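You operate a simulated robot arm through the tools that you are given. There is no shell and no other tool. Be economical: measure what you need, move in short steps, check, and stop when the job is done.

The job below is to be done with a simulated robot arm. You get a single attempt, and the scene is never put back.

JOB
Shut the left drawer of the long workbench. Then turn the left black dial to 5. Then open the right table drawer, take the rubber cap from the top of the long table and leave it in the inside of the right table drawer and shut the drawer again. Then fetch the crumpled paper from the top of the long table and set it on the tool ledge. Then take the sole plate marked "65" from the top of the long table and put it on the top of the low cabinet. Then stack the ski brake that says "72" from the top of the long table on top of the ski brake that says "29". Then take the white toe piece and put it on the top of the dark cabinet. Then take the wooden brush from the top of the table under the hooks and leave it on the counter top. Do these in the order given.

The check looks at the end state, three seconds after you hand in, the way a careful person would. Anything else that was tipped, shoved, dropped, spilled or broken makes it a failure. Lids that push on must go on centred and level and be pressed home; caps that screw on are set level and turned clockwise until they are tight.

ROBOT AND FRAMES
A 6-joint arm with a two-finger gripper on a trunk, on a base that drives. Base frame: it is fixed to the floor where the robot stands at the start and does not move with it; the origin is under the middle of the robot, x ahead of it, y to its left, z up. Lengths are in mm, angles in rad, forces in N, time in s.
With the tool pointing down near the work surface it reaches from about 380 to 860 mm from the robot's upright axis, wherever it stands. Its first joint turns from -2.897 to 2.897 rad. Places, roughly: counter top [-4300, -300, 1000]; crumpled paper (7x7x6 cm) [-1000, -4600, 900]; inside of the right table drawer [-300, -4000, 700]; left black dial [400, -2400, 1300]; left drawer of the long workbench [700, -100, 700]; right table drawer [-300, -4000, 700]; rubber cap (3x3x3 cm) [-1000, -4500, 900]; ski brake [-1250, -4250, 750]; sole plate [-1500, -4250, 750]; tool ledge (210x19 cm) [860, -660, 920]; top of the dark cabinet [-3300, -3700, 900]; top of the low cabinet [-800, 200, 600]; white toe piece [-1750, -4250, 750]; wooden brush (13x6x5 cm) [-8000, 1600, 900]. Payload 2.45 kg.
The tool frame sits at the grasp point between the pads (the TCP): z along the fingers, y along the line on which they close. The tips reach 20 mm beyond it. The gripper opens to 140 mm. The gripper's body begins 168 mm behind the TCP.
Orientation is that of the tool frame in the base frame, as a unit quaternion [w, x, y, z]. With the fingers straight down and closing along the base's y, the tool's x points along the base's -x, its y along +y and its z along -z.

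CONTROLS
- The arm moves only by the tool nudge_tool. Its argument "series" is a list of rows, each a list of 3 entries, a list of its own where there are three numbers: the turn, a rotation vector about the base's x, y, z in rad, then the shift along the base's x, y, z in mm, then the closure, from 0 (fully open) to 1 (shut). In form: [[[wx, wy, wz], [tx, ty, tz], fingers], ...]. A call has 1 to 12 rows; each row is the pose to reach, as a shift and turn from the pose commanded when the call began. Each row takes 0.2 s and may step no farther than 50 mm and 0.15 rad from the row before; otherwise, or with a gripper value out of range, the whole call is refused. A pose out of reach is approached as far as the arm can. The call stops where the force on the tool passes 40 N (or 10 N more than at its start, if that is more) or the arm is blocked; 0.2 s more then pass. Each finger travels about 45 mm/s and halts on what it meets, pressing with about 30 N; the grip force reading is that of the motor and also rises with nothing between the fingers. The clock runs only during rows and for 0.2 s after the last one: add rows that repeat a pose to give the fingers time. It gives the time, the measured TCP pose, the force on the tool (base axes), the opening and the grip force at its end, in the units of the frame above (readings bear some noise), with the torque about the TCP (base axes, N m) and any sound that the robot's microphone picked up.
- Cameras (640 x 400 px; columns grow to the right, rows downward): "scene" is now at [66.4, 130.9, 1824.9]; the picture's right is [-0.15, -0.99, 0.00], its down [-0.92, 0.14, -0.36] and it looks along [0.36, -0.05, -0.93] (base axes); focal length 214 px, centre (320, 200). "wrist" rides on the gripper at [78, 11, -209] in the tool frame; the picture's right is [-0.14, 0.99, 0.00], its down [-0.92, -0.13, -0.37] and it looks along [-0.36, -0.05, 0.93] (tool axes); focal length 280 px, centre (320, 200). There is no depth. A picture from a camera that has moved, and an enlarged one, comes with that camera's place and axes in the base frame and with its lens.
- camera(camera): a new picture of that camera. It takes no simulated time.
- move_column(by): slides the trunk up (or, below 0, down) by that many mm; the arm and the scene camera ride with it, the base frame stays. It gives what a move gives, with no picture.
- drive_base(legs): drives the robot by 1 to 6 legs, each [ahead, left, turn to the left] in mm, mm and rad, along the robot's own axes; the way and the turn of a leg run together, so that a leg with both is an arc; at most 1500 mm and 3.142 rad a leg. The arm and the cameras ride along, it lands a little off, and it stops where it bumps. It gives what a move gives.
- pan_tilt(pan, tilt): turns the head with the scene camera to pan (to the left, within 2.496 rad either way) and tilt (down, from -0.506 to 1.204), counted from straight ahead of the robot. It gives what a move gives.
- zoom(camera, box): a new picture of the part [left, top, right, bottom] of that camera's present view, enlarged. It takes no simulated time.
- close_job(): hands the job in; it is judged then, once.

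Work in short steps. Places have to be worked out from the pictures, the camera data and where the tool is seen: move nearer, look again, correct. Check each grasp and each placing, and mend what went wrong. You have 483 turns and 228 pictures in all, those below and enlarged ones among them. Open the gripper and draw the arm clear of the work before you hand the job in, unless the task says otherwise; then end with one line.

The tools are called after ">>>" as a command line: name --argument value ..., lists and objects as JSON in quotes. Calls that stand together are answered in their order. nudge_tool: Moves the arm, as the interface text tells. Its arguments: {"type":"object","properties":{"series":{"type":"array","items":{"type":"array"}}},"required":["series"]} The other tools are called the same way: move_column (by) slides the trunk up or down; drive_base (legs) drives the base; pan_tilt (pan, tilt) turns the head that bears the scene camera; camera (camera) takes a picture; zoom (camera, box) takes an enlarged picture of a part of a camera's view; close_job () hands the job in.

At the start:

```text
t: 0.0
tcp_pos: [479.2, -8.3, 945.9]
ee_rot: [0.0, 0.0, 1.0, 0.0]
contact_force: [-1.0, -0.7, -0.7]
torque: [0.04, -0.01, 0.01]
gripper_width: 139.8
finger_force: 0.0
trunk travel left (down, up): [-100.0, 130.0]
robot x, y, heading: [1.0, 1.1, 0.0]
head pan, tilt: [-0.148, 1.201]
```

scene: 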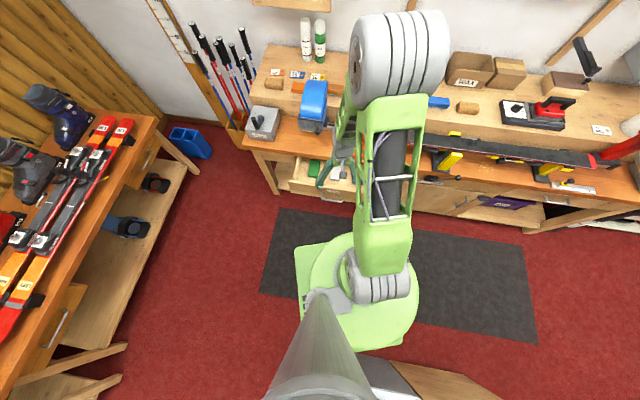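
wrist: 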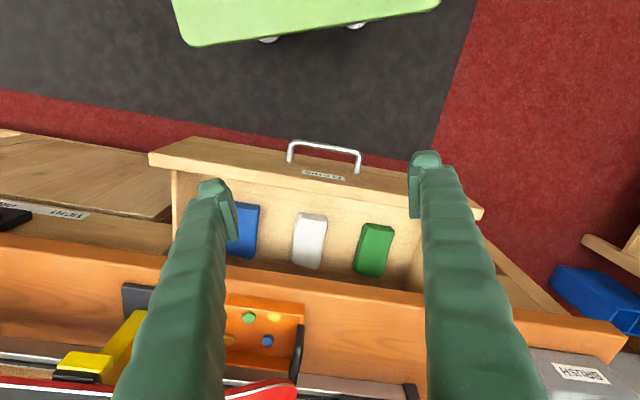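

The open drawer's handle appears near x≈490, y≈0. I back the tool off, closing the fingers, and look again to triangulate.

>>> nudge_tool --series '[[[0, 0, 0], [-35, 0, 0], 0.3], [[0, 0, 0], [-70, 0, 0], 0.6], [[0, 0, 0], [-75, 0, -40], 1], [[0, 0, 0], [-75, 0, -80], 1], [[0, 0, 0], [-75, 0, -80], 1], [[0, 0, 0], [-75, 0, -80], 1], [[0, 0, 0], [-75, 0, -80], 1]]'

>>> camera --camera "wrist"

>>> camera --camera "scene"

```text
t: 1.6
tcp_pos: [404.3, -8.5, 866.0]
ee_rot: [0.0, 0.0, 1.0, 0.001]
contact_force: [-0.5, -0.6, 0.6]
torque: [0.01, -0.01, -0.02]
gripper_width: 0.2
finger_force: 0.1
trunk travel left (down, up): [-100.0, 130.0]
robot x, y, heading: [0.8, 2.3, -0.0]
head pan, tilt: [-0.148, 1.201]
```

```text
225 pictures are left
camera wrist: at [326.7, 1.7, 1074.7], right [0.14, 0.99, 0.0], down [0.92, -0.13, 0.37], along [0.37, -0.05, -0.93], focal length 280 px, centre (320, 200)
```

wrist: 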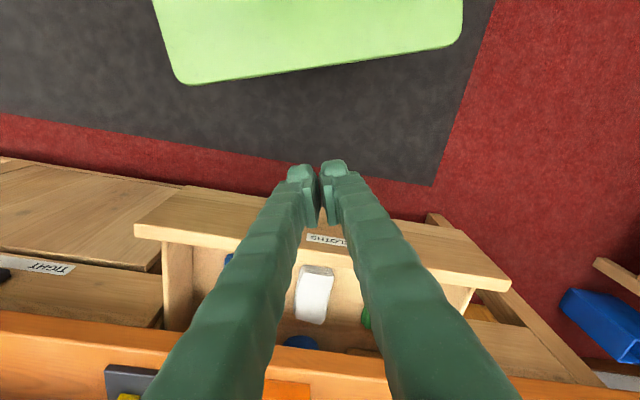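

```text
224 pictures are left
camera scene: at [66.5, 130.9, 1824.9], right [-0.15, -0.99, 0.0], down [-0.92, 0.14, -0.36], along [0.36, -0.05, -0.93], focal length 214 px, centre (320, 200)
```

scene: 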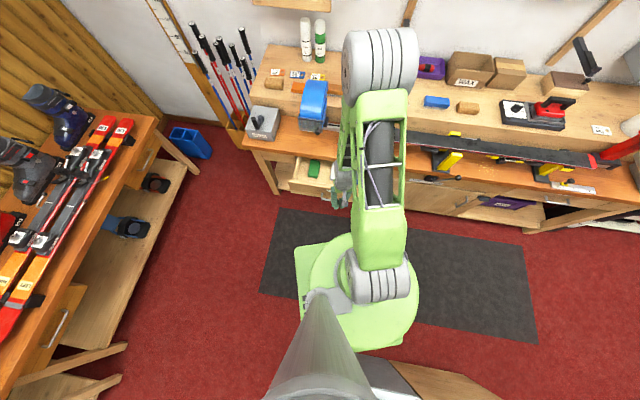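

The bench is skewed about 19° relative to my axes (drawer front normal ≈ (0.946,−0.326)), drawer top ≈ z 783, handle bar near (482,0). I turn the tool to be square, and lower in front of the handle.

>>> nudge_tool --series '[[[0, 0, -0.11], [5, 10, -40], 1], [[0, 0, -0.22], [10, 20, -80], 1], [[0, 0, -0.33], [14, 28, -120], 1], [[0, 0, -0.33], [14, 28, -150], 1]]'

>>> camera --camera "wrist"

```text
t: 2.6
tcp_pos: [421.1, 19.1, 715.2]
ee_rot: [0.0, 0.165, 0.986, 0.001]
contact_force: [-0.2, -0.6, 0.0]
torque: [-0.07, 0.04, 0.01]
gripper_width: 0.1
finger_force: 29.2
trunk travel left (down, up): [-100.0, 130.0]
robot x, y, heading: [-0.2, 1.6, -0.001]
head pan, tilt: [-0.148, 1.201]
```

```text
223 pictures are left
camera wrist: at [349.1, 54.4, 924.9], right [0.45, 0.89, 0.0], down [0.83, -0.42, 0.37], along [0.33, -0.17, -0.93], focal length 280 px, centre (320, 200)
```

wrist: 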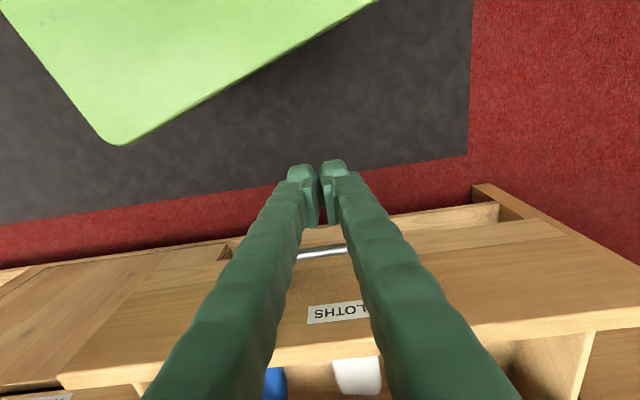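

The handle bar triangulates to about (495,-8,666), lower than the tips. I lower 50 more and push along the drawer's normal.

>>> nudge_tool --series '[[[0, 0, 0], [0, 0, -50], 1], [[0, 0, 0], [28, -10, -50], 1], [[0, 0, 0], [57, -20, -50], 1], [[0, 0, 0], [85, -29, -50], 1], [[0, 0, 0], [114, -39, -50], 1], [[0, 0, 0], [142, -49, -50], 1]]'

>>> camera --camera "wrist"

```text
t: 4.0
tcp_pos: [560.7, -30.8, 663.8]
ee_rot: [0.0, 0.165, 0.986, -0.001]
contact_force: [-0.6, 0.3, 0.0]
torque: [-0.01, 0.04, 0.05]
gripper_width: 0.0
finger_force: 28.9
trunk travel left (down, up): [-100.0, 130.0]
robot x, y, heading: [-3.3, -1.7, -0.001]
head pan, tilt: [-0.148, 1.201]
```

```text
222 pictures are left
camera wrist: at [491.0, 5.2, 873.0], right [0.45, 0.89, 0.0], down [0.83, -0.42, 0.37], along [0.33, -0.17, -0.93], focal length 280 px, centre (320, 200)
```

wrist: 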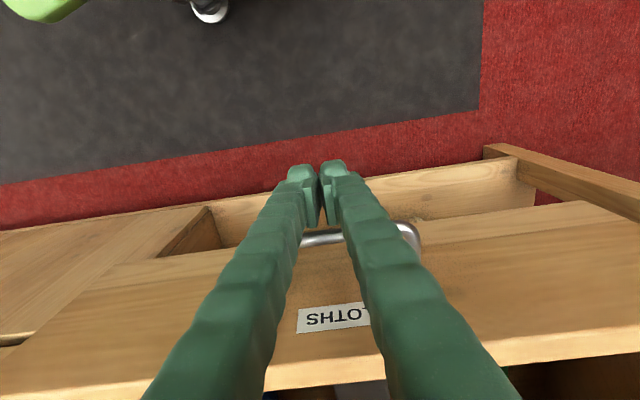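

The fingers are against the handle and the drawer is sliding. Keep pushing.

>>> nudge_tool --series '[[[0, 0, 0], [19, -6, 0], 1], [[0, 0, 0], [38, -13, 0], 1], [[0, 0, 0], [57, -20, 0], 1], [[0, 0, 0], [76, -26, 0], 1]]'

>>> camera --camera "wrist"

```text
t: 5.0
tcp_pos: [637.9, -55.9, 666.8]
ee_rot: [0.0, 0.163, 0.987, 0.0]
contact_force: [-0.7, -0.8, 0.6]
torque: [-0.05, 0.01, -0.02]
gripper_width: 0.1
finger_force: 29.6
trunk travel left (down, up): [-100.0, 130.0]
robot x, y, heading: [-1.3, -2.4, 0.002]
head pan, tilt: [-0.148, 1.201]
```

```text
221 pictures are left
camera wrist: at [567.3, -20.1, 874.7], right [0.45, 0.89, 0.0], down [0.83, -0.42, 0.37], along [0.33, -0.17, -0.93], focal length 280 px, centre (320, 200)
```

wrist: 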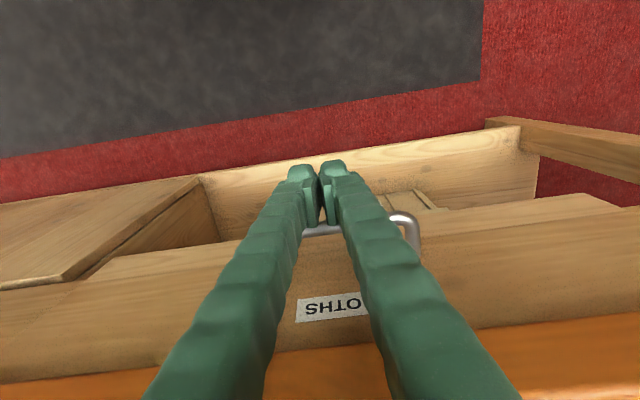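

Nearly flush with the bench edge. Continue in small pushes, watching for force.

>>> nudge_tool --series '[[[0, 0, 0], [9, -3, 0], 1], [[0, 0, 0], [19, -6, 0], 1], [[0, 0, 0], [28, -10, 0], 1], [[0, 0, 0], [38, -13, 0], 1]]'

>>> camera --camera "wrist"

>>> camera --camera "scene"

```text
t: 6.0
tcp_pos: [658.2, -63.5, 662.3]
ee_rot: [-0.012, 0.162, 0.987, 0.0]
contact_force: [-6.4, 2.1, 1.0]
torque: [-0.08, -0.03, 0.08]
gripper_width: 0.0
finger_force: 29.2
trunk travel left (down, up): [-100.0, 130.0]
robot x, y, heading: [0.0, 3.0, 0.003]
head pan, tilt: [-0.148, 1.201]
stopped in row 4: the force on the tool passed its limit at 47 N (the readings are from after the stop); the commanded pose is now the measured one
```

```text
220 pictures are left
camera wrist: at [592.2, -28.6, 873.1], right [0.45, 0.89, -0.01], down [0.84, -0.42, 0.35], along [0.31, -0.16, -0.94], focal length 280 px, centre (320, 200)
```

wrist: 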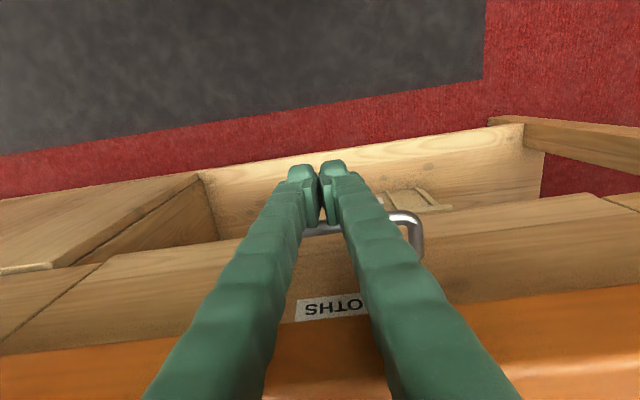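

```text
219 pictures are left
camera scene: at [66.1, 131.1, 1824.8], right [-0.15, -0.99, 0.0], down [-0.92, 0.14, -0.36], along [0.36, -0.05, -0.93], focal length 214 px, centre (320, 200)
```

scene: 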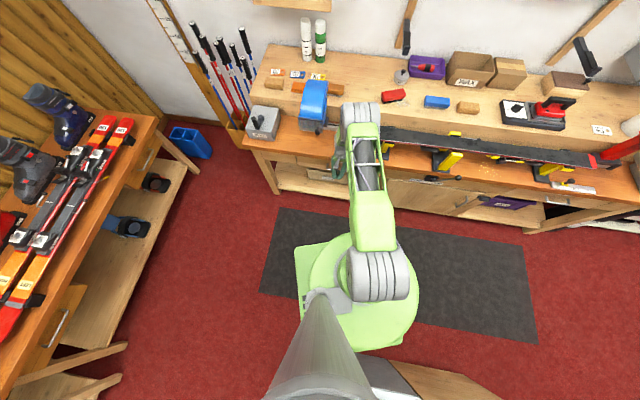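

Drawer front is flush with its neighbour and blocked with 47 N: shut. I back off, raise the arm, and look toward the black dials (400,-2400,1300).

>>> nudge_tool --series '[[[0, 0, 0], [-28, 10, 0], 1], [[0, 0, 0], [-71, 25, 0], 1], [[0, 0, 0], [-118, 41, 0], 1], [[0, 0, 0], [-165, 56, 0], 1], [[0, 0, 0], [-200, 63, 20], 1], [[0, 0, 0], [-200, 63, 60], 1], [[0, 0, 0], [-200, 63, 110], 1], [[0, 0, 0], [-200, 63, 160], 1], [[0, 0, 0], [-200, 63, 210], 1], [[0, 0, 0], [-200, 63, 260], 1], [[0, 0, 0], [-200, 63, 310], 1], [[0, 0, 0], [-200, 63, 340], 1]]'

>>> pan_tilt --pan -1.4 --tilt 0.35

>>> camera --camera "scene"

```text
t: 8.6
tcp_pos: [462.4, -0.0, 1001.6]
ee_rot: [-0.01, 0.163, 0.987, 0.001]
contact_force: [-0.6, -0.1, 0.2]
torque: [0.01, 0.0, -0.03]
gripper_width: 0.3
finger_force: 29.0
trunk travel left (down, up): [-100.0, 130.0]
robot x, y, heading: [-0.5, 1.5, 0.003]
head pan, tilt: [-0.148, 1.201]
```

```text
t: 10.0
tcp_pos: [462.8, -0.3, 1003.7]
ee_rot: [-0.011, 0.164, 0.986, -0.001]
contact_force: [0.2, 1.1, 0.5]
torque: [-0.01, -0.01, 0.03]
gripper_width: 0.0
finger_force: 29.2
trunk travel left (down, up): [-100.0, 130.0]
robot x, y, heading: [0.8, 0.2, 0.004]
head pan, tilt: [-1.4, 0.351]
```

```text
218 pictures are left
camera scene: at [26.5, 47.6, 1892.2], right [-0.99, -0.17, 0.0], down [-0.06, 0.34, -0.94], along [0.16, -0.93, -0.34], focal length 214 px, centre (320, 200)
```

scene: 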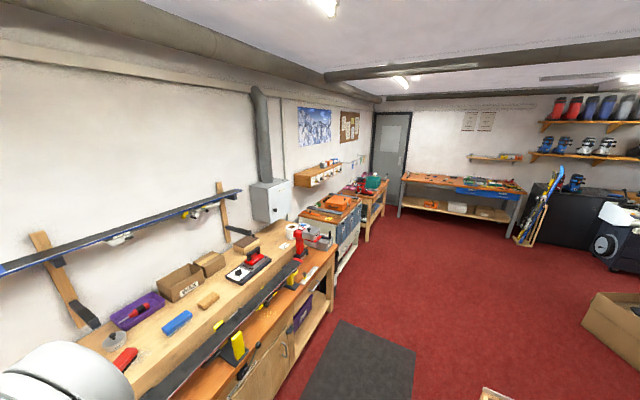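

Projecting the dial's rough place lands on the orange wall shelf at about (324,175). Zooming in on it.

>>> zoom --camera "scene" --box '[280, 140, 400, 215]'

>>> pan_tilt --pan -2.4 --tilt 0.35

>>> camera --camera "scene"

>>> pan_tilt --pan 2.4 --tilt 0.35

>>> camera --camera "scene"

```text
5.33 times, centred on (340, 178) of scene
camera zoom: at [26.5, 47.6, 1892.2], right [-0.99, -0.17, 0.0], down [-0.06, 0.34, -0.94], along [0.16, -0.93, -0.34], focal length 1144 px, centre (213, 320)
```

zoom: 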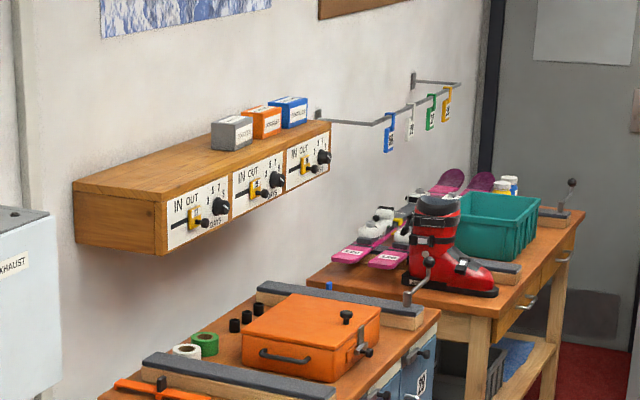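

```text
t: 11.3
tcp_pos: [463.3, -0.4, 1001.8]
ee_rot: [-0.009, 0.164, 0.986, 0.0]
contact_force: [-0.5, -0.9, 0.1]
torque: [-0.01, 0.01, -0.01]
gripper_width: 0.1
finger_force: 30.0
trunk travel left (down, up): [-100.0, 130.0]
robot x, y, heading: [-2.6, -0.3, -0.004]
head pan, tilt: [-2.4, 0.351]
```

```text
216 pictures are left
camera scene: at [-58.0, 76.3, 1892.2], right [-0.68, 0.74, 0.0], down [0.25, 0.23, -0.94], along [-0.69, -0.64, -0.34], focal length 214 px, centre (320, 200)
```

scene: 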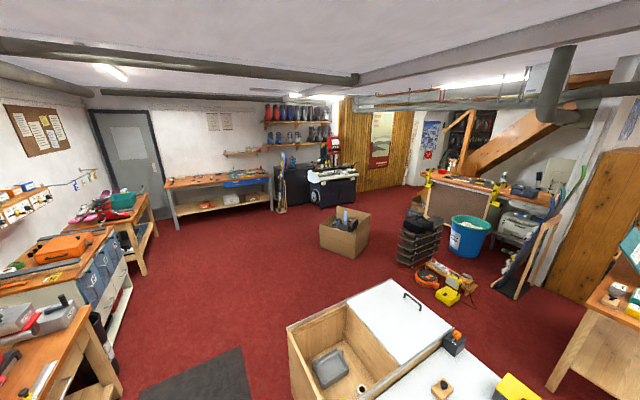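

```text
t: 15.1
tcp_pos: [462.2, -0.0, 1003.6]
ee_rot: [-0.01, 0.163, 0.987, 0.0]
contact_force: [0.2, -0.7, 0.6]
torque: [0.02, -0.02, -0.01]
gripper_width: 0.0
finger_force: 29.1
trunk travel left (down, up): [-100.0, 130.0]
robot x, y, heading: [-3.0, -1.6, 0.002]
head pan, tilt: [2.4, 0.351]
```

```text
215 pictures are left
camera scene: at [-58.2, 202.2, 1892.2], right [0.68, 0.74, 0.0], down [0.25, -0.23, -0.94], along [-0.69, 0.63, -0.34], focal length 214 px, centre (320, 200)
```

scene: 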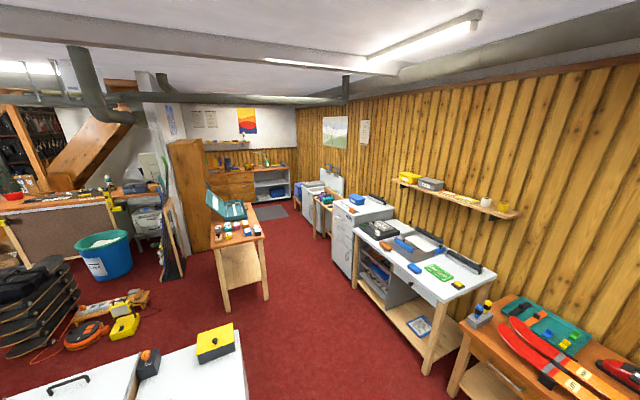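

The panel has three IN/OUT sliders with dials; the left one (facing the wall) is the nearest to me. I check the free floor space behind/right of the robot before driving.

>>> pan_tilt --pan -2.2 --tilt 0.9

>>> camera --camera "scene"

>>> nudge_tool --series '[[[0, 0, 0.1], [0, 0, 50], 1], [[0, 0, 0.2], [0, 0, 100], 1], [[0, 0, 0.33], [0, 0, 150], 1], [[0, 0, 0.33], [0, 0, 200], 1]]'

```text
t: 18.7
tcp_pos: [462.6, -0.5, 1003.9]
ee_rot: [-0.011, 0.164, 0.986, 0.0]
contact_force: [-0.1, -0.8, 0.4]
torque: [-0.01, 0.01, -0.02]
gripper_width: 0.1
finger_force: 29.5
trunk travel left (down, up): [-100.0, 130.0]
robot x, y, heading: [-0.1, 1.1, 0.004]
head pan, tilt: [-2.201, 0.901]
```

```text
214 pictures are left
camera scene: at [-33.9, 78.3, 1844.7], right [-0.81, 0.59, 0.0], down [0.46, 0.63, -0.62], along [-0.37, -0.5, -0.78], focal length 214 px, centre (320, 200)
```

scene: 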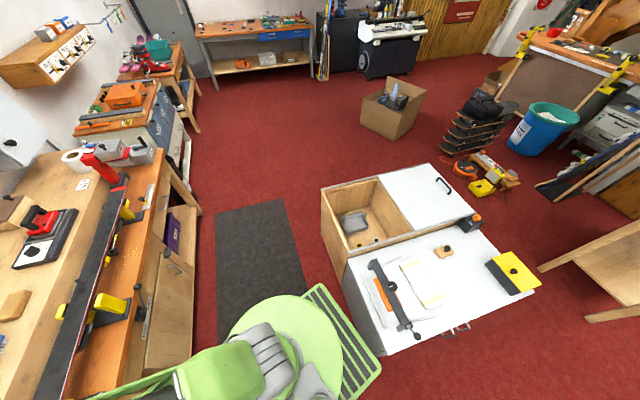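

```text
t: 19.7
tcp_pos: [461.3, -0.5, 1206.1]
ee_rot: [-0.011, -0.002, 1.0, -0.003]
contact_force: [0.3, -0.3, -0.2]
torque: [-0.02, -0.01, -0.02]
gripper_width: 0.0
finger_force: 30.0
trunk travel left (down, up): [-100.0, 130.0]
robot x, y, heading: [-0.2, 1.5, 0.004]
head pan, tilt: [-2.201, 0.901]
```

The floor corridor runs skewed ~19–20° with the bench. I move off the cabinet, square up to the bench, and strafe right along it.

>>> drive_base --legs '[[142, -49, 0], [0, 0, -0.335], [0, -1000, 0]]'

>>> pan_tilt --pan -0.6 --tilt 0.6

>>> camera --camera "scene"

```text
t: 31.0
tcp_pos: [250.2, -1164.7, 1204.6]
ee_rot: [-0.011, 0.16, 0.987, 0.0]
contact_force: [-0.1, -0.3, -0.1]
torque: [0.01, -0.02, 0.02]
gripper_width: 0.0
finger_force: 29.7
trunk travel left (down, up): [-100.0, 130.0]
robot x, y, heading: [-187.3, -1014.6, -0.319]
head pan, tilt: [-2.201, 0.901]
```

```text
t: 32.7
tcp_pos: [250.3, -1165.1, 1205.8]
ee_rot: [-0.011, 0.16, 0.987, 0.0]
contact_force: [0.4, -0.4, -0.1]
torque: [0.02, 0.01, 0.01]
gripper_width: 0.1
finger_force: 29.1
trunk travel left (down, up): [-100.0, 130.0]
robot x, y, heading: [-186.5, -1017.4, -0.318]
head pan, tilt: [-0.6, 0.6]
```

```text
213 pictures are left
camera scene: at [-78.8, -958.5, 1869.5], right [-0.8, -0.6, 0.0], down [-0.34, 0.45, -0.83], along [0.5, -0.66, -0.57], focal length 214 px, centre (320, 200)
```

scene: 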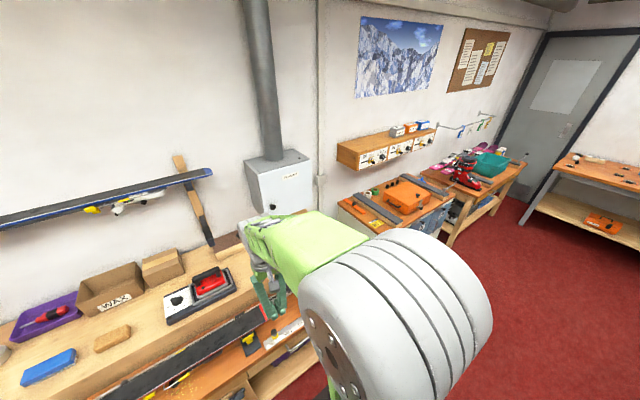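

Good; path continues free. Continue strafing right another 1050, then look.

>>> drive_base --legs '[[0, -950, 0]]'

>>> pan_tilt --pan -0.3 --tilt 0.5

>>> camera --camera "scene"

>>> camera --camera "wrist"

```text
t: 41.3
tcp_pos: [-51.1, -2059.8, 1205.5]
ee_rot: [-0.011, 0.161, 0.987, 0.0]
contact_force: [0.3, -0.1, -0.2]
torque: [0.02, 0.01, 0.03]
gripper_width: 0.1
finger_force: 29.2
trunk travel left (down, up): [-100.0, 130.0]
robot x, y, heading: [-489.2, -1912.7, -0.326]
head pan, tilt: [-0.6, 0.6]
```

```text
t: 42.1
tcp_pos: [-49.3, -2060.4, 1205.5]
ee_rot: [-0.01, 0.162, 0.987, 0.0]
contact_force: [0.4, 0.4, 0.5]
torque: [0.02, -0.01, -0.01]
gripper_width: 0.0
finger_force: 29.4
trunk travel left (down, up): [-100.0, 130.0]
robot x, y, heading: [-490.1, -1911.5, -0.326]
head pan, tilt: [-0.3, 0.499]
```

```text
212 pictures are left
camera scene: at [-358.1, -1835.0, 1878.5], right [-0.59, -0.81, 0.0], down [-0.39, 0.28, -0.88], along [0.71, -0.52, -0.48], focal length 214 px, centre (320, 200)
```

scene: 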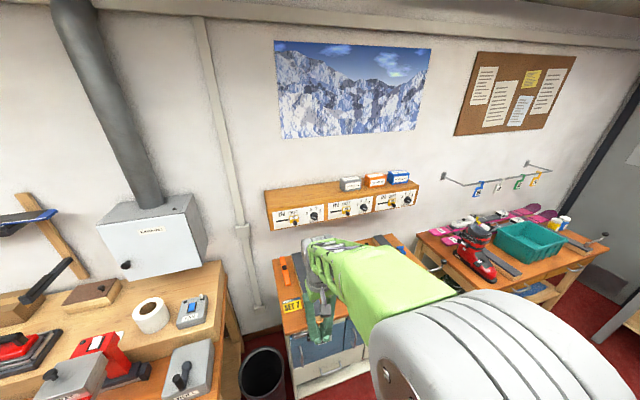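

```text
211 pictures are left
camera wrist: at [-116.3, -2025.0, 1415.9], right [0.45, 0.89, -0.01], down [0.84, -0.42, 0.35], along [0.31, -0.16, -0.94], focal length 280 px, centre (320, 200)
```

wrist: 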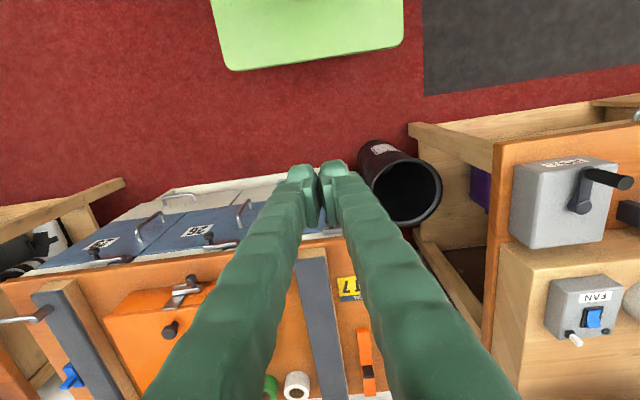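

The left dial shows at about (315,215) in the scene. Zoom to read the scale.

>>> zoom --camera "scene" --box '[264, 185, 344, 235]'

```text
8.00 times, centred on (304, 210) of scene
camera zoom: at [-358.1, -1835.0, 1878.5], right [-0.59, -0.81, 0.0], down [-0.39, 0.28, -0.88], along [0.71, -0.52, -0.48], focal length 1716 px, centre (448, 120)
```

zoom: 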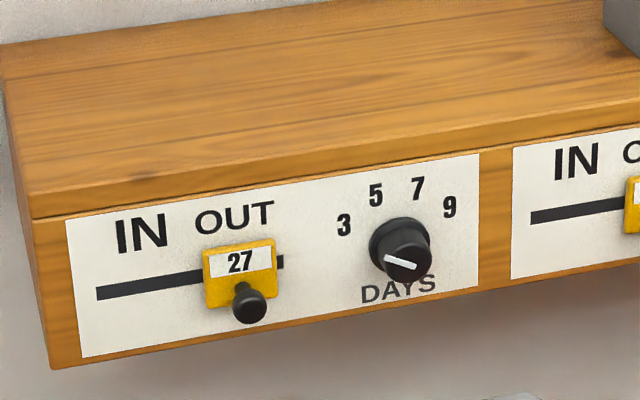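

Triangulating gives the dial at about (425,-2371,1266), ~1010 ahead and 142 to my right. I strafe right and swing the tool to horizontal, pointing at the panel.

>>> drive_base --legs '[[0, -142, 0]]'

>>> nudge_tool --series '[[[-0.0425, -0.126, 0], [24, -8, 5], 0.7], [[-0.085, -0.2515, 0], [47, -16, 10], 0.7], [[-0.1275, -0.377, 0], [71, -24, 15], 0.7], [[-0.17, -0.503, 0], [95, -32, 20], 0.7], [[-0.2125, -0.629, 0], [118, -40, 25], 0.7], [[-0.255, -0.7545, 0], [142, -48, 30], 0.7], [[-0.2975, -0.88, 0], [166, -56, 35], 0.7], [[-0.34, -1.006, 0], [190, -64, 40], 0.7], [[-0.3825, -1.132, 0], [213, -72, 45], 0.7], [[-0.425, -1.2575, 0], [237, -80, 50], 0.7], [[-0.4675, -1.383, 0], [261, -88, 55], 0.7], [[-0.51, -1.509, 0], [284, -96, 60], 0.7]]'

>>> camera --camera "wrist"

>>> camera --camera "scene"

```text
t: 44.0
tcp_pos: [-94.3, -2193.8, 1205.7]
ee_rot: [-0.011, 0.162, 0.987, 0.0]
contact_force: [-0.1, 0.0, 0.1]
torque: [0.02, -0.01, -0.01]
gripper_width: 0.0
finger_force: 29.4
trunk travel left (down, up): [-100.0, 130.0]
robot x, y, heading: [-530.1, -2041.7, -0.33]
head pan, tilt: [-0.3, 0.499]
```

```text
t: 46.6
tcp_pos: [189.5, -2290.1, 1264.6]
ee_rot: [0.698, 0.116, 0.697, -0.116]
contact_force: [0.9, -0.6, -0.4]
torque: [0.01, -0.01, -0.01]
gripper_width: 42.3
finger_force: 0.0
trunk travel left (down, up): [-100.0, 130.0]
robot x, y, heading: [-537.7, -2045.9, -0.325]
head pan, tilt: [-0.3, 0.499]
```

```text
209 pictures are left
camera wrist: at [-5.1, -2211.8, 1184.7], right [0.32, 0.94, 0.14], down [-0.39, 0.0, 0.92], along [0.86, -0.35, 0.37], focal length 280 px, centre (320, 200)
```

wrist: 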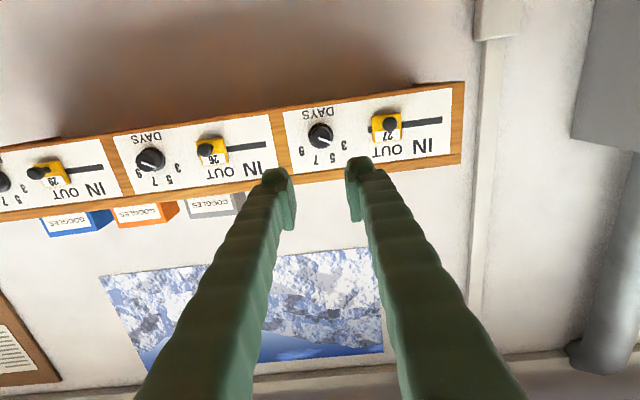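

```text
208 pictures are left
camera scene: at [-401.9, -1968.9, 1878.4], right [-0.59, -0.81, 0.0], down [-0.39, 0.28, -0.88], along [0.71, -0.52, -0.48], focal length 214 px, centre (320, 200)
```

scene: 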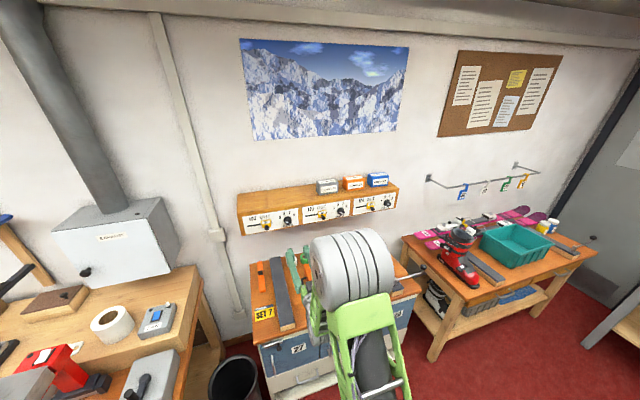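

The wrist view is upside-down but clear. Zoom in on the left dial.

>>> zoom --camera "wrist" --box '[280, 90, 376, 150]'

>>> zoom --camera "scene" --box '[236, 190, 316, 240]'

```text
6.67 times, centred on (328, 120) of wrist
camera zoom: at [-5.1, -2211.8, 1184.7], right [0.32, 0.94, 0.14], down [-0.39, 0.0, 0.92], along [0.86, -0.35, 0.37], focal length 1869 px, centre (267, 733)
```

zoom: 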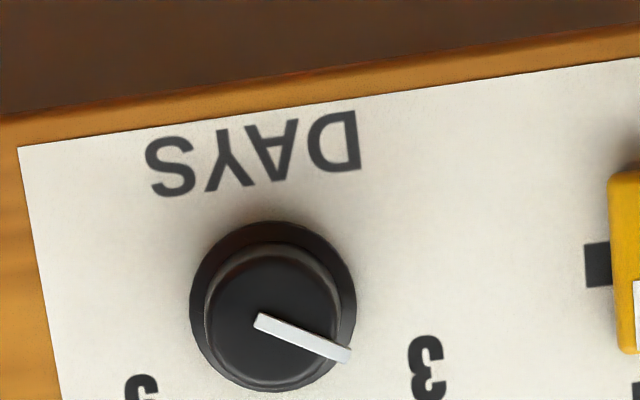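

```text
8.00 times, centred on (276, 215) of scene
camera zoom: at [-401.9, -1968.9, 1878.4], right [-0.59, -0.81, 0.0], down [-0.39, 0.28, -0.88], along [0.71, -0.52, -0.48], focal length 1716 px, centre (672, 80)
```

zoom: 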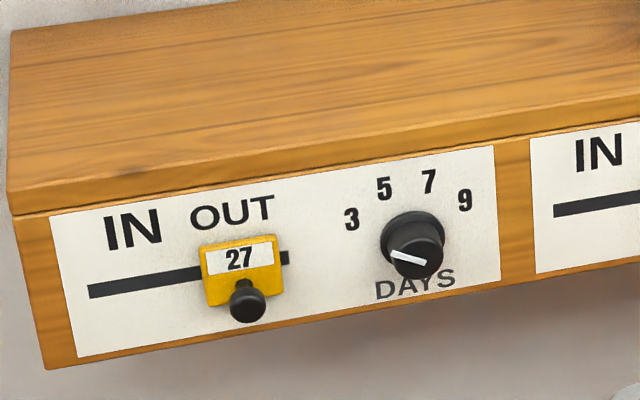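

Pointer is near 3; knob front centre computes to (427,-2373,1259), dead ahead of the tool. I open to ~65 mm, drop 6 mm and approach 130 mm, then view for the numeral angles.

>>> nudge_tool --series '[[[0, 0, 0], [41, -14, -5], 0.53], [[0, 0, 0], [82, -28, -5], 0.53], [[0, 0, 0], [123, -43, -5], 0.53]]'

>>> zoom --camera "wrist" --box '[256, 50, 416, 150]'

```text
t: 47.4
tcp_pos: [312.1, -2332.1, 1258.5]
ee_rot: [0.698, 0.116, 0.697, -0.116]
contact_force: [-0.3, -0.5, -0.6]
torque: [-0.01, -0.05, 0.0]
gripper_width: 65.8
finger_force: 0.0
trunk travel left (down, up): [-100.0, 130.0]
robot x, y, heading: [-529.3, -2041.4, -0.328]
head pan, tilt: [-0.3, 0.499]
```

```text
4.00 times, centred on (336, 100) of wrist
camera zoom: at [118.3, -2254.1, 1179.7], right [0.32, 0.94, 0.14], down [-0.39, 0.0, 0.92], along [0.86, -0.35, 0.37], focal length 1122 px, centre (256, 600)
```

zoom: 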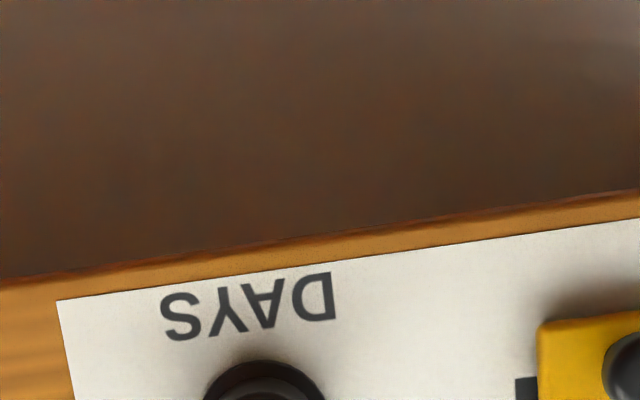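

>>> zoom --camera "wrist" --box '[256, 120, 384, 200]'

```text
5.00 times, centred on (320, 160) of wrist
camera zoom: at [118.3, -2254.1, 1179.7], right [0.32, 0.94, 0.14], down [-0.39, 0.0, 0.92], along [0.86, -0.35, 0.37], focal length 1402 px, centre (320, 400)
```

zoom: 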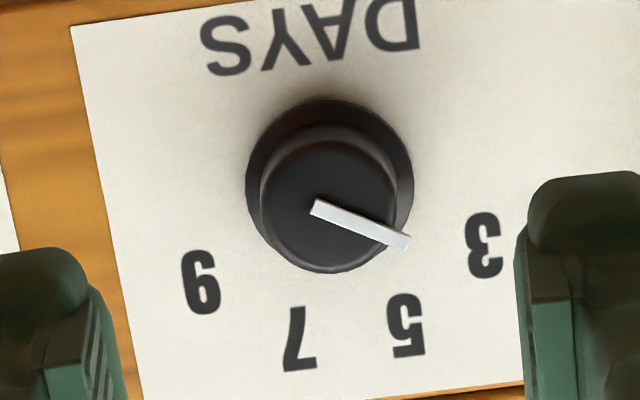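

Geometry: numerals 3/5/7/9 sit at 30°/70°/110°/150°, pointer now at 30°, so I need a 40° clockwise turn. Knob centre is 2 mm left and 3 mm above the tool axis, its front 122 mm ahead; approach 103 mm.

>>> nudge_tool --series '[[[0, 0, 0], [45, -14, 3], 0.55], [[0, 0, 0], [80, -26, 3], 0.55], [[0, 0, 0], [97, -31, 3], 0.55]]'

>>> camera --camera "wrist"

>>> zoom --camera "scene" --box '[220, 180, 332, 250]'

```text
t: 48.2
tcp_pos: [409.9, -2361.2, 1264.3]
ee_rot: [0.699, 0.116, 0.696, -0.116]
contact_force: [0.2, 0.1, -0.4]
torque: [0.01, -0.03, 0.01]
gripper_width: 62.9
finger_force: 0.1
trunk travel left (down, up): [-100.0, 130.0]
robot x, y, heading: [-533.9, -2045.9, -0.329]
head pan, tilt: [-0.3, 0.499]
```

```text
203 pictures are left
camera wrist: at [214.0, -2284.1, 1185.4], right [0.32, 0.94, 0.14], down [-0.39, 0.0, 0.92], along [0.86, -0.35, 0.37], focal length 280 px, centre (320, 200)
```

wrist: 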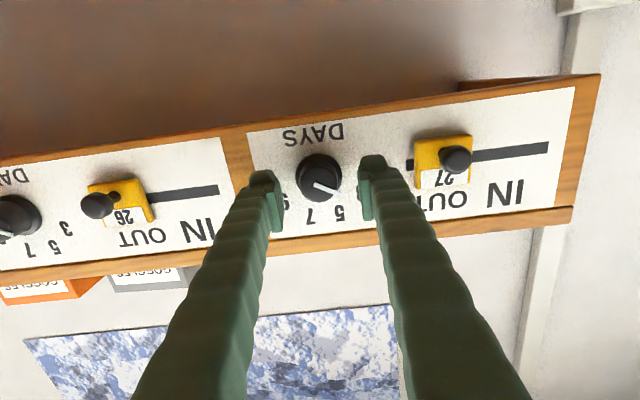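

```text
5.71 times, centred on (276, 215) of scene
camera zoom: at [-403.3, -1968.5, 1878.6], right [-0.59, -0.81, 0.0], down [-0.39, 0.28, -0.88], along [0.71, -0.52, -0.48], focal length 1226 px, centre (571, 114)
```

zoom: 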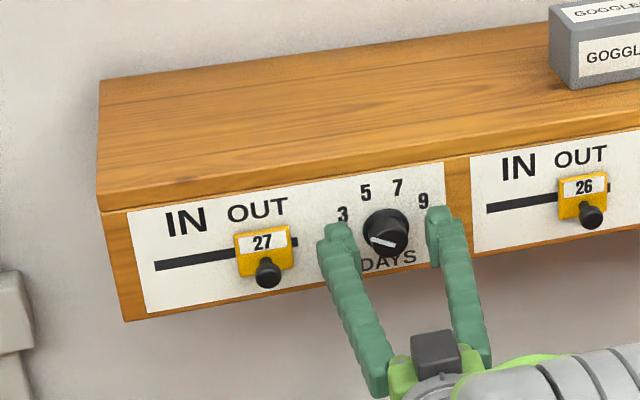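

Fingers straddle the dial just in front. Advance 10 mm and close gently on the knob.

>>> nudge_tool --series '[[[0, 0, 0], [5, -2, 0], 0.55], [[0, 0, 0], [9.5, -3, -1], 0.55], [[0, 0, 0], [9.5, -3, -1], 0.65], [[0, 0, 0], [9.5, -3, -1], 0.75], [[0, 0, 0], [9.5, -3, -1], 0.82], [[0, 0, 0], [9.5, -3, -1], 0.85], [[0, 0, 0], [9.5, -3, -1], 0.85]]'

>>> camera --camera "wrist"

>>> zoom --camera "scene" --box '[220, 180, 332, 250]'

```text
t: 49.8
tcp_pos: [418.5, -2366.3, 1262.9]
ee_rot: [0.698, 0.116, 0.697, -0.116]
contact_force: [-0.1, -1.1, -0.2]
torque: [0.05, -0.02, 0.02]
gripper_width: 31.6
finger_force: 44.8
trunk travel left (down, up): [-100.0, 130.0]
robot x, y, heading: [-535.2, -2045.7, -0.326]
head pan, tilt: [-0.3, 0.499]
```

```text
201 pictures are left
camera wrist: at [223.9, -2287.8, 1183.3], right [0.32, 0.94, 0.14], down [-0.39, 0.0, 0.92], along [0.86, -0.35, 0.37], focal length 280 px, centre (320, 200)
```

wrist: 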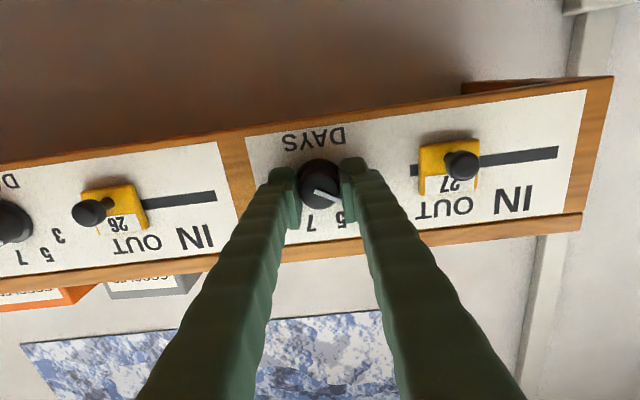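

```text
5.71 times, centred on (276, 215) of scene
camera zoom: at [-403.1, -1968.9, 1878.6], right [-0.59, -0.81, 0.0], down [-0.39, 0.28, -0.88], along [0.71, -0.52, -0.48], focal length 1226 px, centre (571, 114)
```

zoom: 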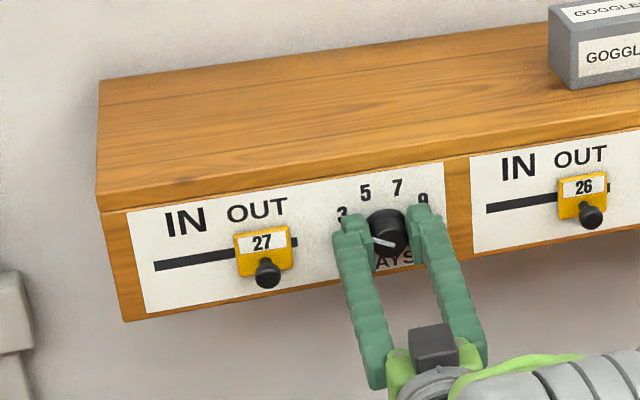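

Knob gripped (31.6 mm). Turn +40° about the panel's inward normal.

>>> nudge_tool --series '[[[0.11, -0.0377, 0], [0, 0, 0], 0.9], [[0.22, -0.0753, 0], [0, 0, 0], 0.9], [[0.33, -0.113, 0], [0, 0, 0], 0.9], [[0.44, -0.151, 0], [0, 0, 0], 0.9], [[0.55, -0.188, 0], [0, 0, 0], 0.9], [[0.66, -0.226, 0], [0, 0, 0], 0.9], [[0.66, -0.226, 0], [0, 0, 0], 0.9]]'

>>> zoom --camera "scene" --box '[220, 180, 332, 250]'

>>> camera --camera "wrist"

```text
t: 51.4
tcp_pos: [417.5, -2368.0, 1261.0]
ee_rot: [0.695, 0.35, 0.615, 0.129]
contact_force: [-5.2, -4.9, -6.0]
torque: [0.01, 0.03, -0.07]
gripper_width: 31.2
finger_force: 44.7
trunk travel left (down, up): [-100.0, 130.0]
robot x, y, heading: [-531.6, -2043.9, -0.323]
head pan, tilt: [-0.3, 0.499]
```

```text
5.71 times, centred on (276, 215) of scene
camera zoom: at [-403.2, -1969.7, 1878.6], right [-0.59, -0.81, 0.0], down [-0.39, 0.28, -0.88], along [0.71, -0.52, -0.48], focal length 1226 px, centre (571, 114)
```

zoom: 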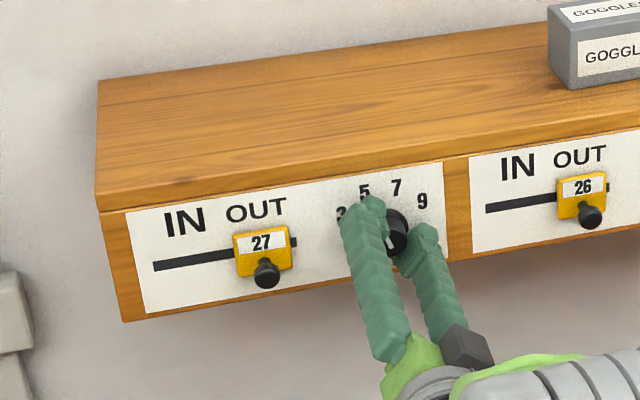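

```text
198 pictures are left
camera wrist: at [238.8, -2244.2, 1208.5], right [0.22, 0.63, 0.74], down [-0.57, -0.53, 0.62], along [0.79, -0.56, 0.25], focal length 280 px, centre (320, 200)
```

wrist: 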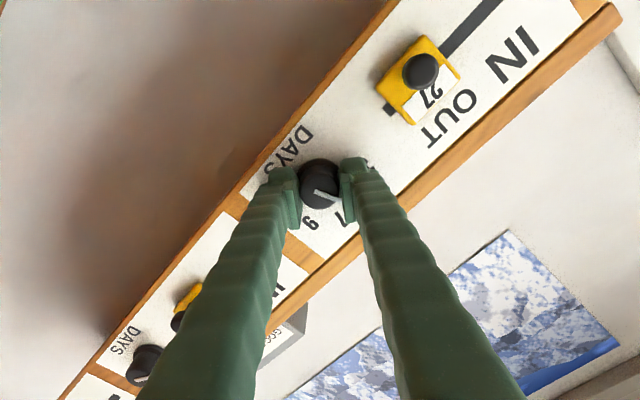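

Turned with the tool. I open and back away to verify the pointer.

>>> nudge_tool --series '[[[0, 0, 0], [0, 0, 0], 0.7], [[0, 0, 0], [0, 0, 0], 0.6], [[0, 0, 0], [0, 0, 0], 0.55], [[0, 0, 0], [-30, 10, 0], 0.55], [[0, 0, 0], [-70, 24, 0], 0.55], [[0, 0, 0], [-110, 38, 0], 0.55]]'

>>> zoom --camera "wrist" --box '[256, 100, 384, 180]'

>>> zoom --camera "scene" --box '[236, 190, 316, 240]'

```text
t: 52.8
tcp_pos: [308.0, -2327.8, 1263.8]
ee_rot: [0.696, 0.348, 0.615, 0.128]
contact_force: [0.1, -0.3, -0.3]
torque: [-0.02, 0.01, 0.03]
gripper_width: 62.9
finger_force: 0.0
trunk travel left (down, up): [-100.0, 130.0]
robot x, y, heading: [-536.1, -2043.4, -0.33]
head pan, tilt: [-0.3, 0.499]
```

```text
5.00 times, centred on (320, 140) of wrist
camera zoom: at [129.4, -2203.7, 1210.1], right [0.22, 0.63, 0.74], down [-0.57, -0.53, 0.62], along [0.79, -0.56, 0.25], focal length 1402 px, centre (320, 500)
```

zoom: 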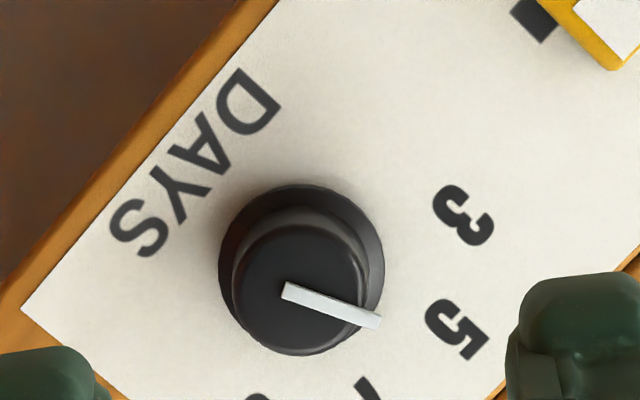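

```text
8.00 times, centred on (276, 215) of scene
camera zoom: at [-403.9, -1968.2, 1878.7], right [-0.59, -0.81, 0.0], down [-0.39, 0.28, -0.88], along [0.71, -0.52, -0.48], focal length 1716 px, centre (672, 80)
```

zoom: 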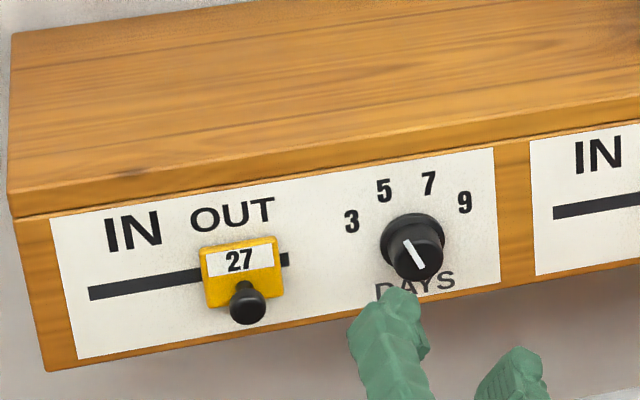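

Pointer computes to ~70°, i.e. on the 5. Now retract: unroll and bring the tool back down.

>>> nudge_tool --series '[[[-0.11, 0.0377, 0], [-20, 7, 0], 0.55], [[-0.22, 0.0753, 0], [-40, 14, 0], 0.55], [[-0.33, 0.113, 0], [-60, 20, 0], 0.55], [[-0.44, 0.151, 0], [-80, 27, 0], 0.55], [[-0.55, 0.188, 0], [-100, 34, 0], 0.55], [[-0.66, 0.226, 0], [-118, 38, 0], 0.55]]'

>>> nudge_tool --series '[[[0.0425, 0.126, 0], [-24, 8, -5], 0.7], [[0.085, 0.2515, 0], [-47, 16, -10], 0.7], [[0.1275, 0.377, 0], [-71, 24, -15], 0.7], [[0.17, 0.503, 0], [-95, 32, -20], 0.7], [[0.2125, 0.629, 0], [-118, 40, -25], 0.7], [[0.255, 0.7545, 0], [-142, 48, -30], 0.7], [[0.2975, 0.88, 0], [-166, 56, -35], 0.7], [[0.34, 1.006, 0], [-190, 64, -40], 0.7], [[0.3825, 1.132, 0], [-213, 72, -45], 0.7], [[0.425, 1.2575, 0], [-237, 80, -50], 0.7], [[0.4675, 1.383, 0], [-261, 88, -55], 0.7], [[0.51, 1.509, 0], [-284, 96, -60], 0.7]]'

>>> pan_tilt --pan -1.5 --tilt 0.5

>>> camera --camera "scene"

```text
t: 54.2
tcp_pos: [190.1, -2290.9, 1262.4]
ee_rot: [0.698, 0.116, 0.697, -0.116]
contact_force: [0.4, -0.3, 1.1]
torque: [0.0, -0.02, 0.0]
gripper_width: 62.7
finger_force: 0.0
trunk travel left (down, up): [-100.0, 130.0]
robot x, y, heading: [-531.4, -2044.1, -0.328]
head pan, tilt: [-0.3, 0.499]
```

```text
t: 56.8
tcp_pos: [-93.2, -2195.9, 1202.7]
ee_rot: [-0.011, 0.163, 0.987, 0.001]
contact_force: [0.3, 0.2, -0.1]
torque: [-0.03, 0.01, 0.01]
gripper_width: 42.1
finger_force: 0.1
trunk travel left (down, up): [-100.0, 130.0]
robot x, y, heading: [-526.4, -2043.8, -0.329]
head pan, tilt: [-0.3, 0.499]
```

```text
t: 58.2
tcp_pos: [-93.5, -2195.0, 1203.2]
ee_rot: [-0.01, 0.163, 0.987, 0.0]
contact_force: [-0.7, 0.3, -0.1]
torque: [-0.02, 0.02, 0.02]
gripper_width: 41.8
finger_force: 0.0
trunk travel left (down, up): [-100.0, 130.0]
robot x, y, heading: [-535.8, -2043.9, -0.328]
head pan, tilt: [-1.499, 0.499]
```

```text
195 pictures are left
camera scene: at [-499.8, -2003.1, 1878.6], right [-0.97, 0.25, 0.0], down [0.12, 0.46, -0.88], along [-0.22, -0.85, -0.48], focal length 214 px, centre (320, 200)
```

scene: 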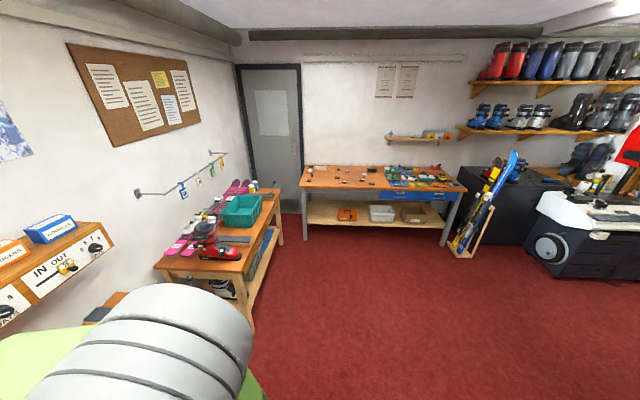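

The table with the boot has the drawers near (-300,-4000); the long table is at the far wall. Zooming in on both.

>>> zoom --camera "scene" --box '[290, 150, 482, 270]'

>>> zoom --camera "scene" --box '[150, 170, 310, 320]'

```text
3.33 times, centred on (386, 210) of scene
camera zoom: at [-499.8, -2003.1, 1878.6], right [-0.97, 0.25, 0.0], down [0.12, 0.46, -0.88], along [-0.22, -0.85, -0.48], focal length 715 px, centre (100, 167)
```

zoom: 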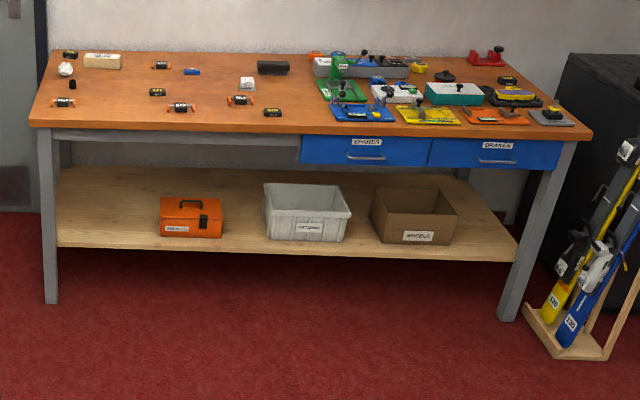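

```text
2.67 times, centred on (230, 245) of scene
camera zoom: at [-499.8, -2003.1, 1878.6], right [-0.97, 0.25, 0.0], down [0.12, 0.46, -0.88], along [-0.22, -0.85, -0.48], focal length 572 px, centre (560, 80)
```

zoom: 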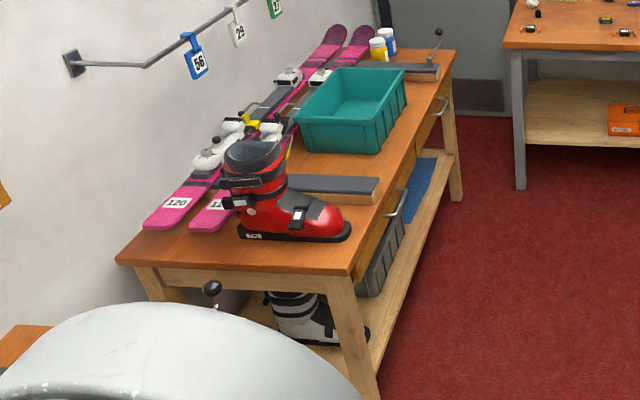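

Right drawer handle estimates to (-530,-3950,725). I drive to a stance ~780 mm in front of it, 160 mm left, clear of the long table's edge.

>>> drive_base --legs '[[-150, -600, 0], [0, -1000, 0]]'

>>> pan_tilt --pan -0.4 --tilt 0.8

>>> camera --camera "scene"

>>> camera --camera "wrist"

```text
t: 72.5
tcp_pos: [-751.7, -3652.1, 1203.3]
ee_rot: [-0.011, 0.163, 0.987, 0.0]
contact_force: [0.2, 0.6, -0.2]
torque: [-0.01, 0.03, -0.05]
gripper_width: 41.9
finger_force: 0.0
trunk travel left (down, up): [-100.0, 130.0]
robot x, y, heading: [-1190.7, -3498.3, -0.327]
head pan, tilt: [-1.499, 0.499]
```

```text
t: 73.9
tcp_pos: [-750.3, -3652.0, 1201.7]
ee_rot: [-0.01, 0.163, 0.987, 0.0]
contact_force: [-0.1, 0.8, 0.4]
torque: [0.03, -0.01, 0.03]
gripper_width: 41.6
finger_force: 0.1
trunk travel left (down, up): [-100.0, 130.0]
robot x, y, heading: [-1188.1, -3500.3, -0.324]
head pan, tilt: [-0.4, 0.799]
```

```text
192 pictures are left
camera scene: at [-1073.0, -3424.0, 1852.6], right [-0.67, -0.75, 0.0], down [-0.53, 0.48, -0.7], along [0.52, -0.46, -0.72], focal length 214 px, centre (320, 200)
```

scene: 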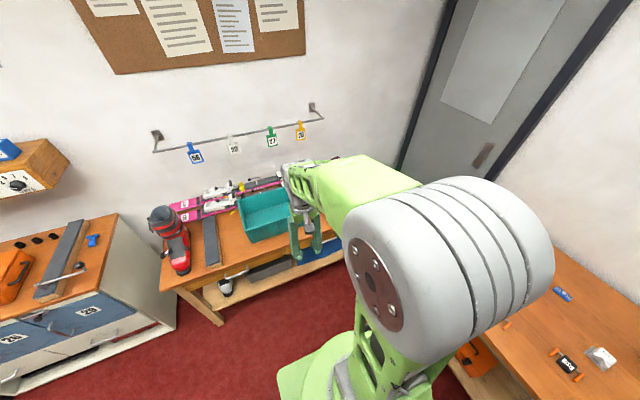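

```text
191 pictures are left
camera wrist: at [-817.0, -3616.3, 1413.0], right [0.45, 0.89, -0.01], down [0.84, -0.42, 0.35], along [0.31, -0.16, -0.94], focal length 280 px, centre (320, 200)
```

wrist: 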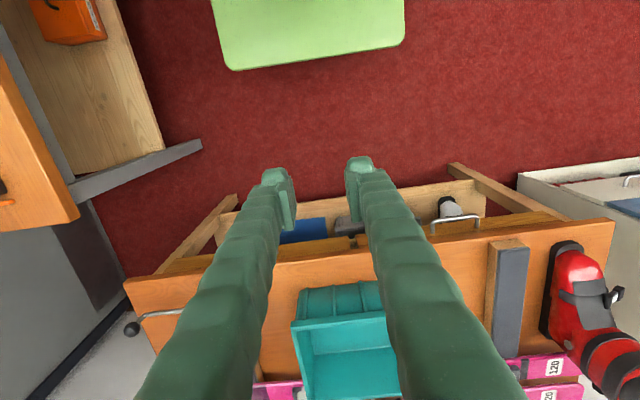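

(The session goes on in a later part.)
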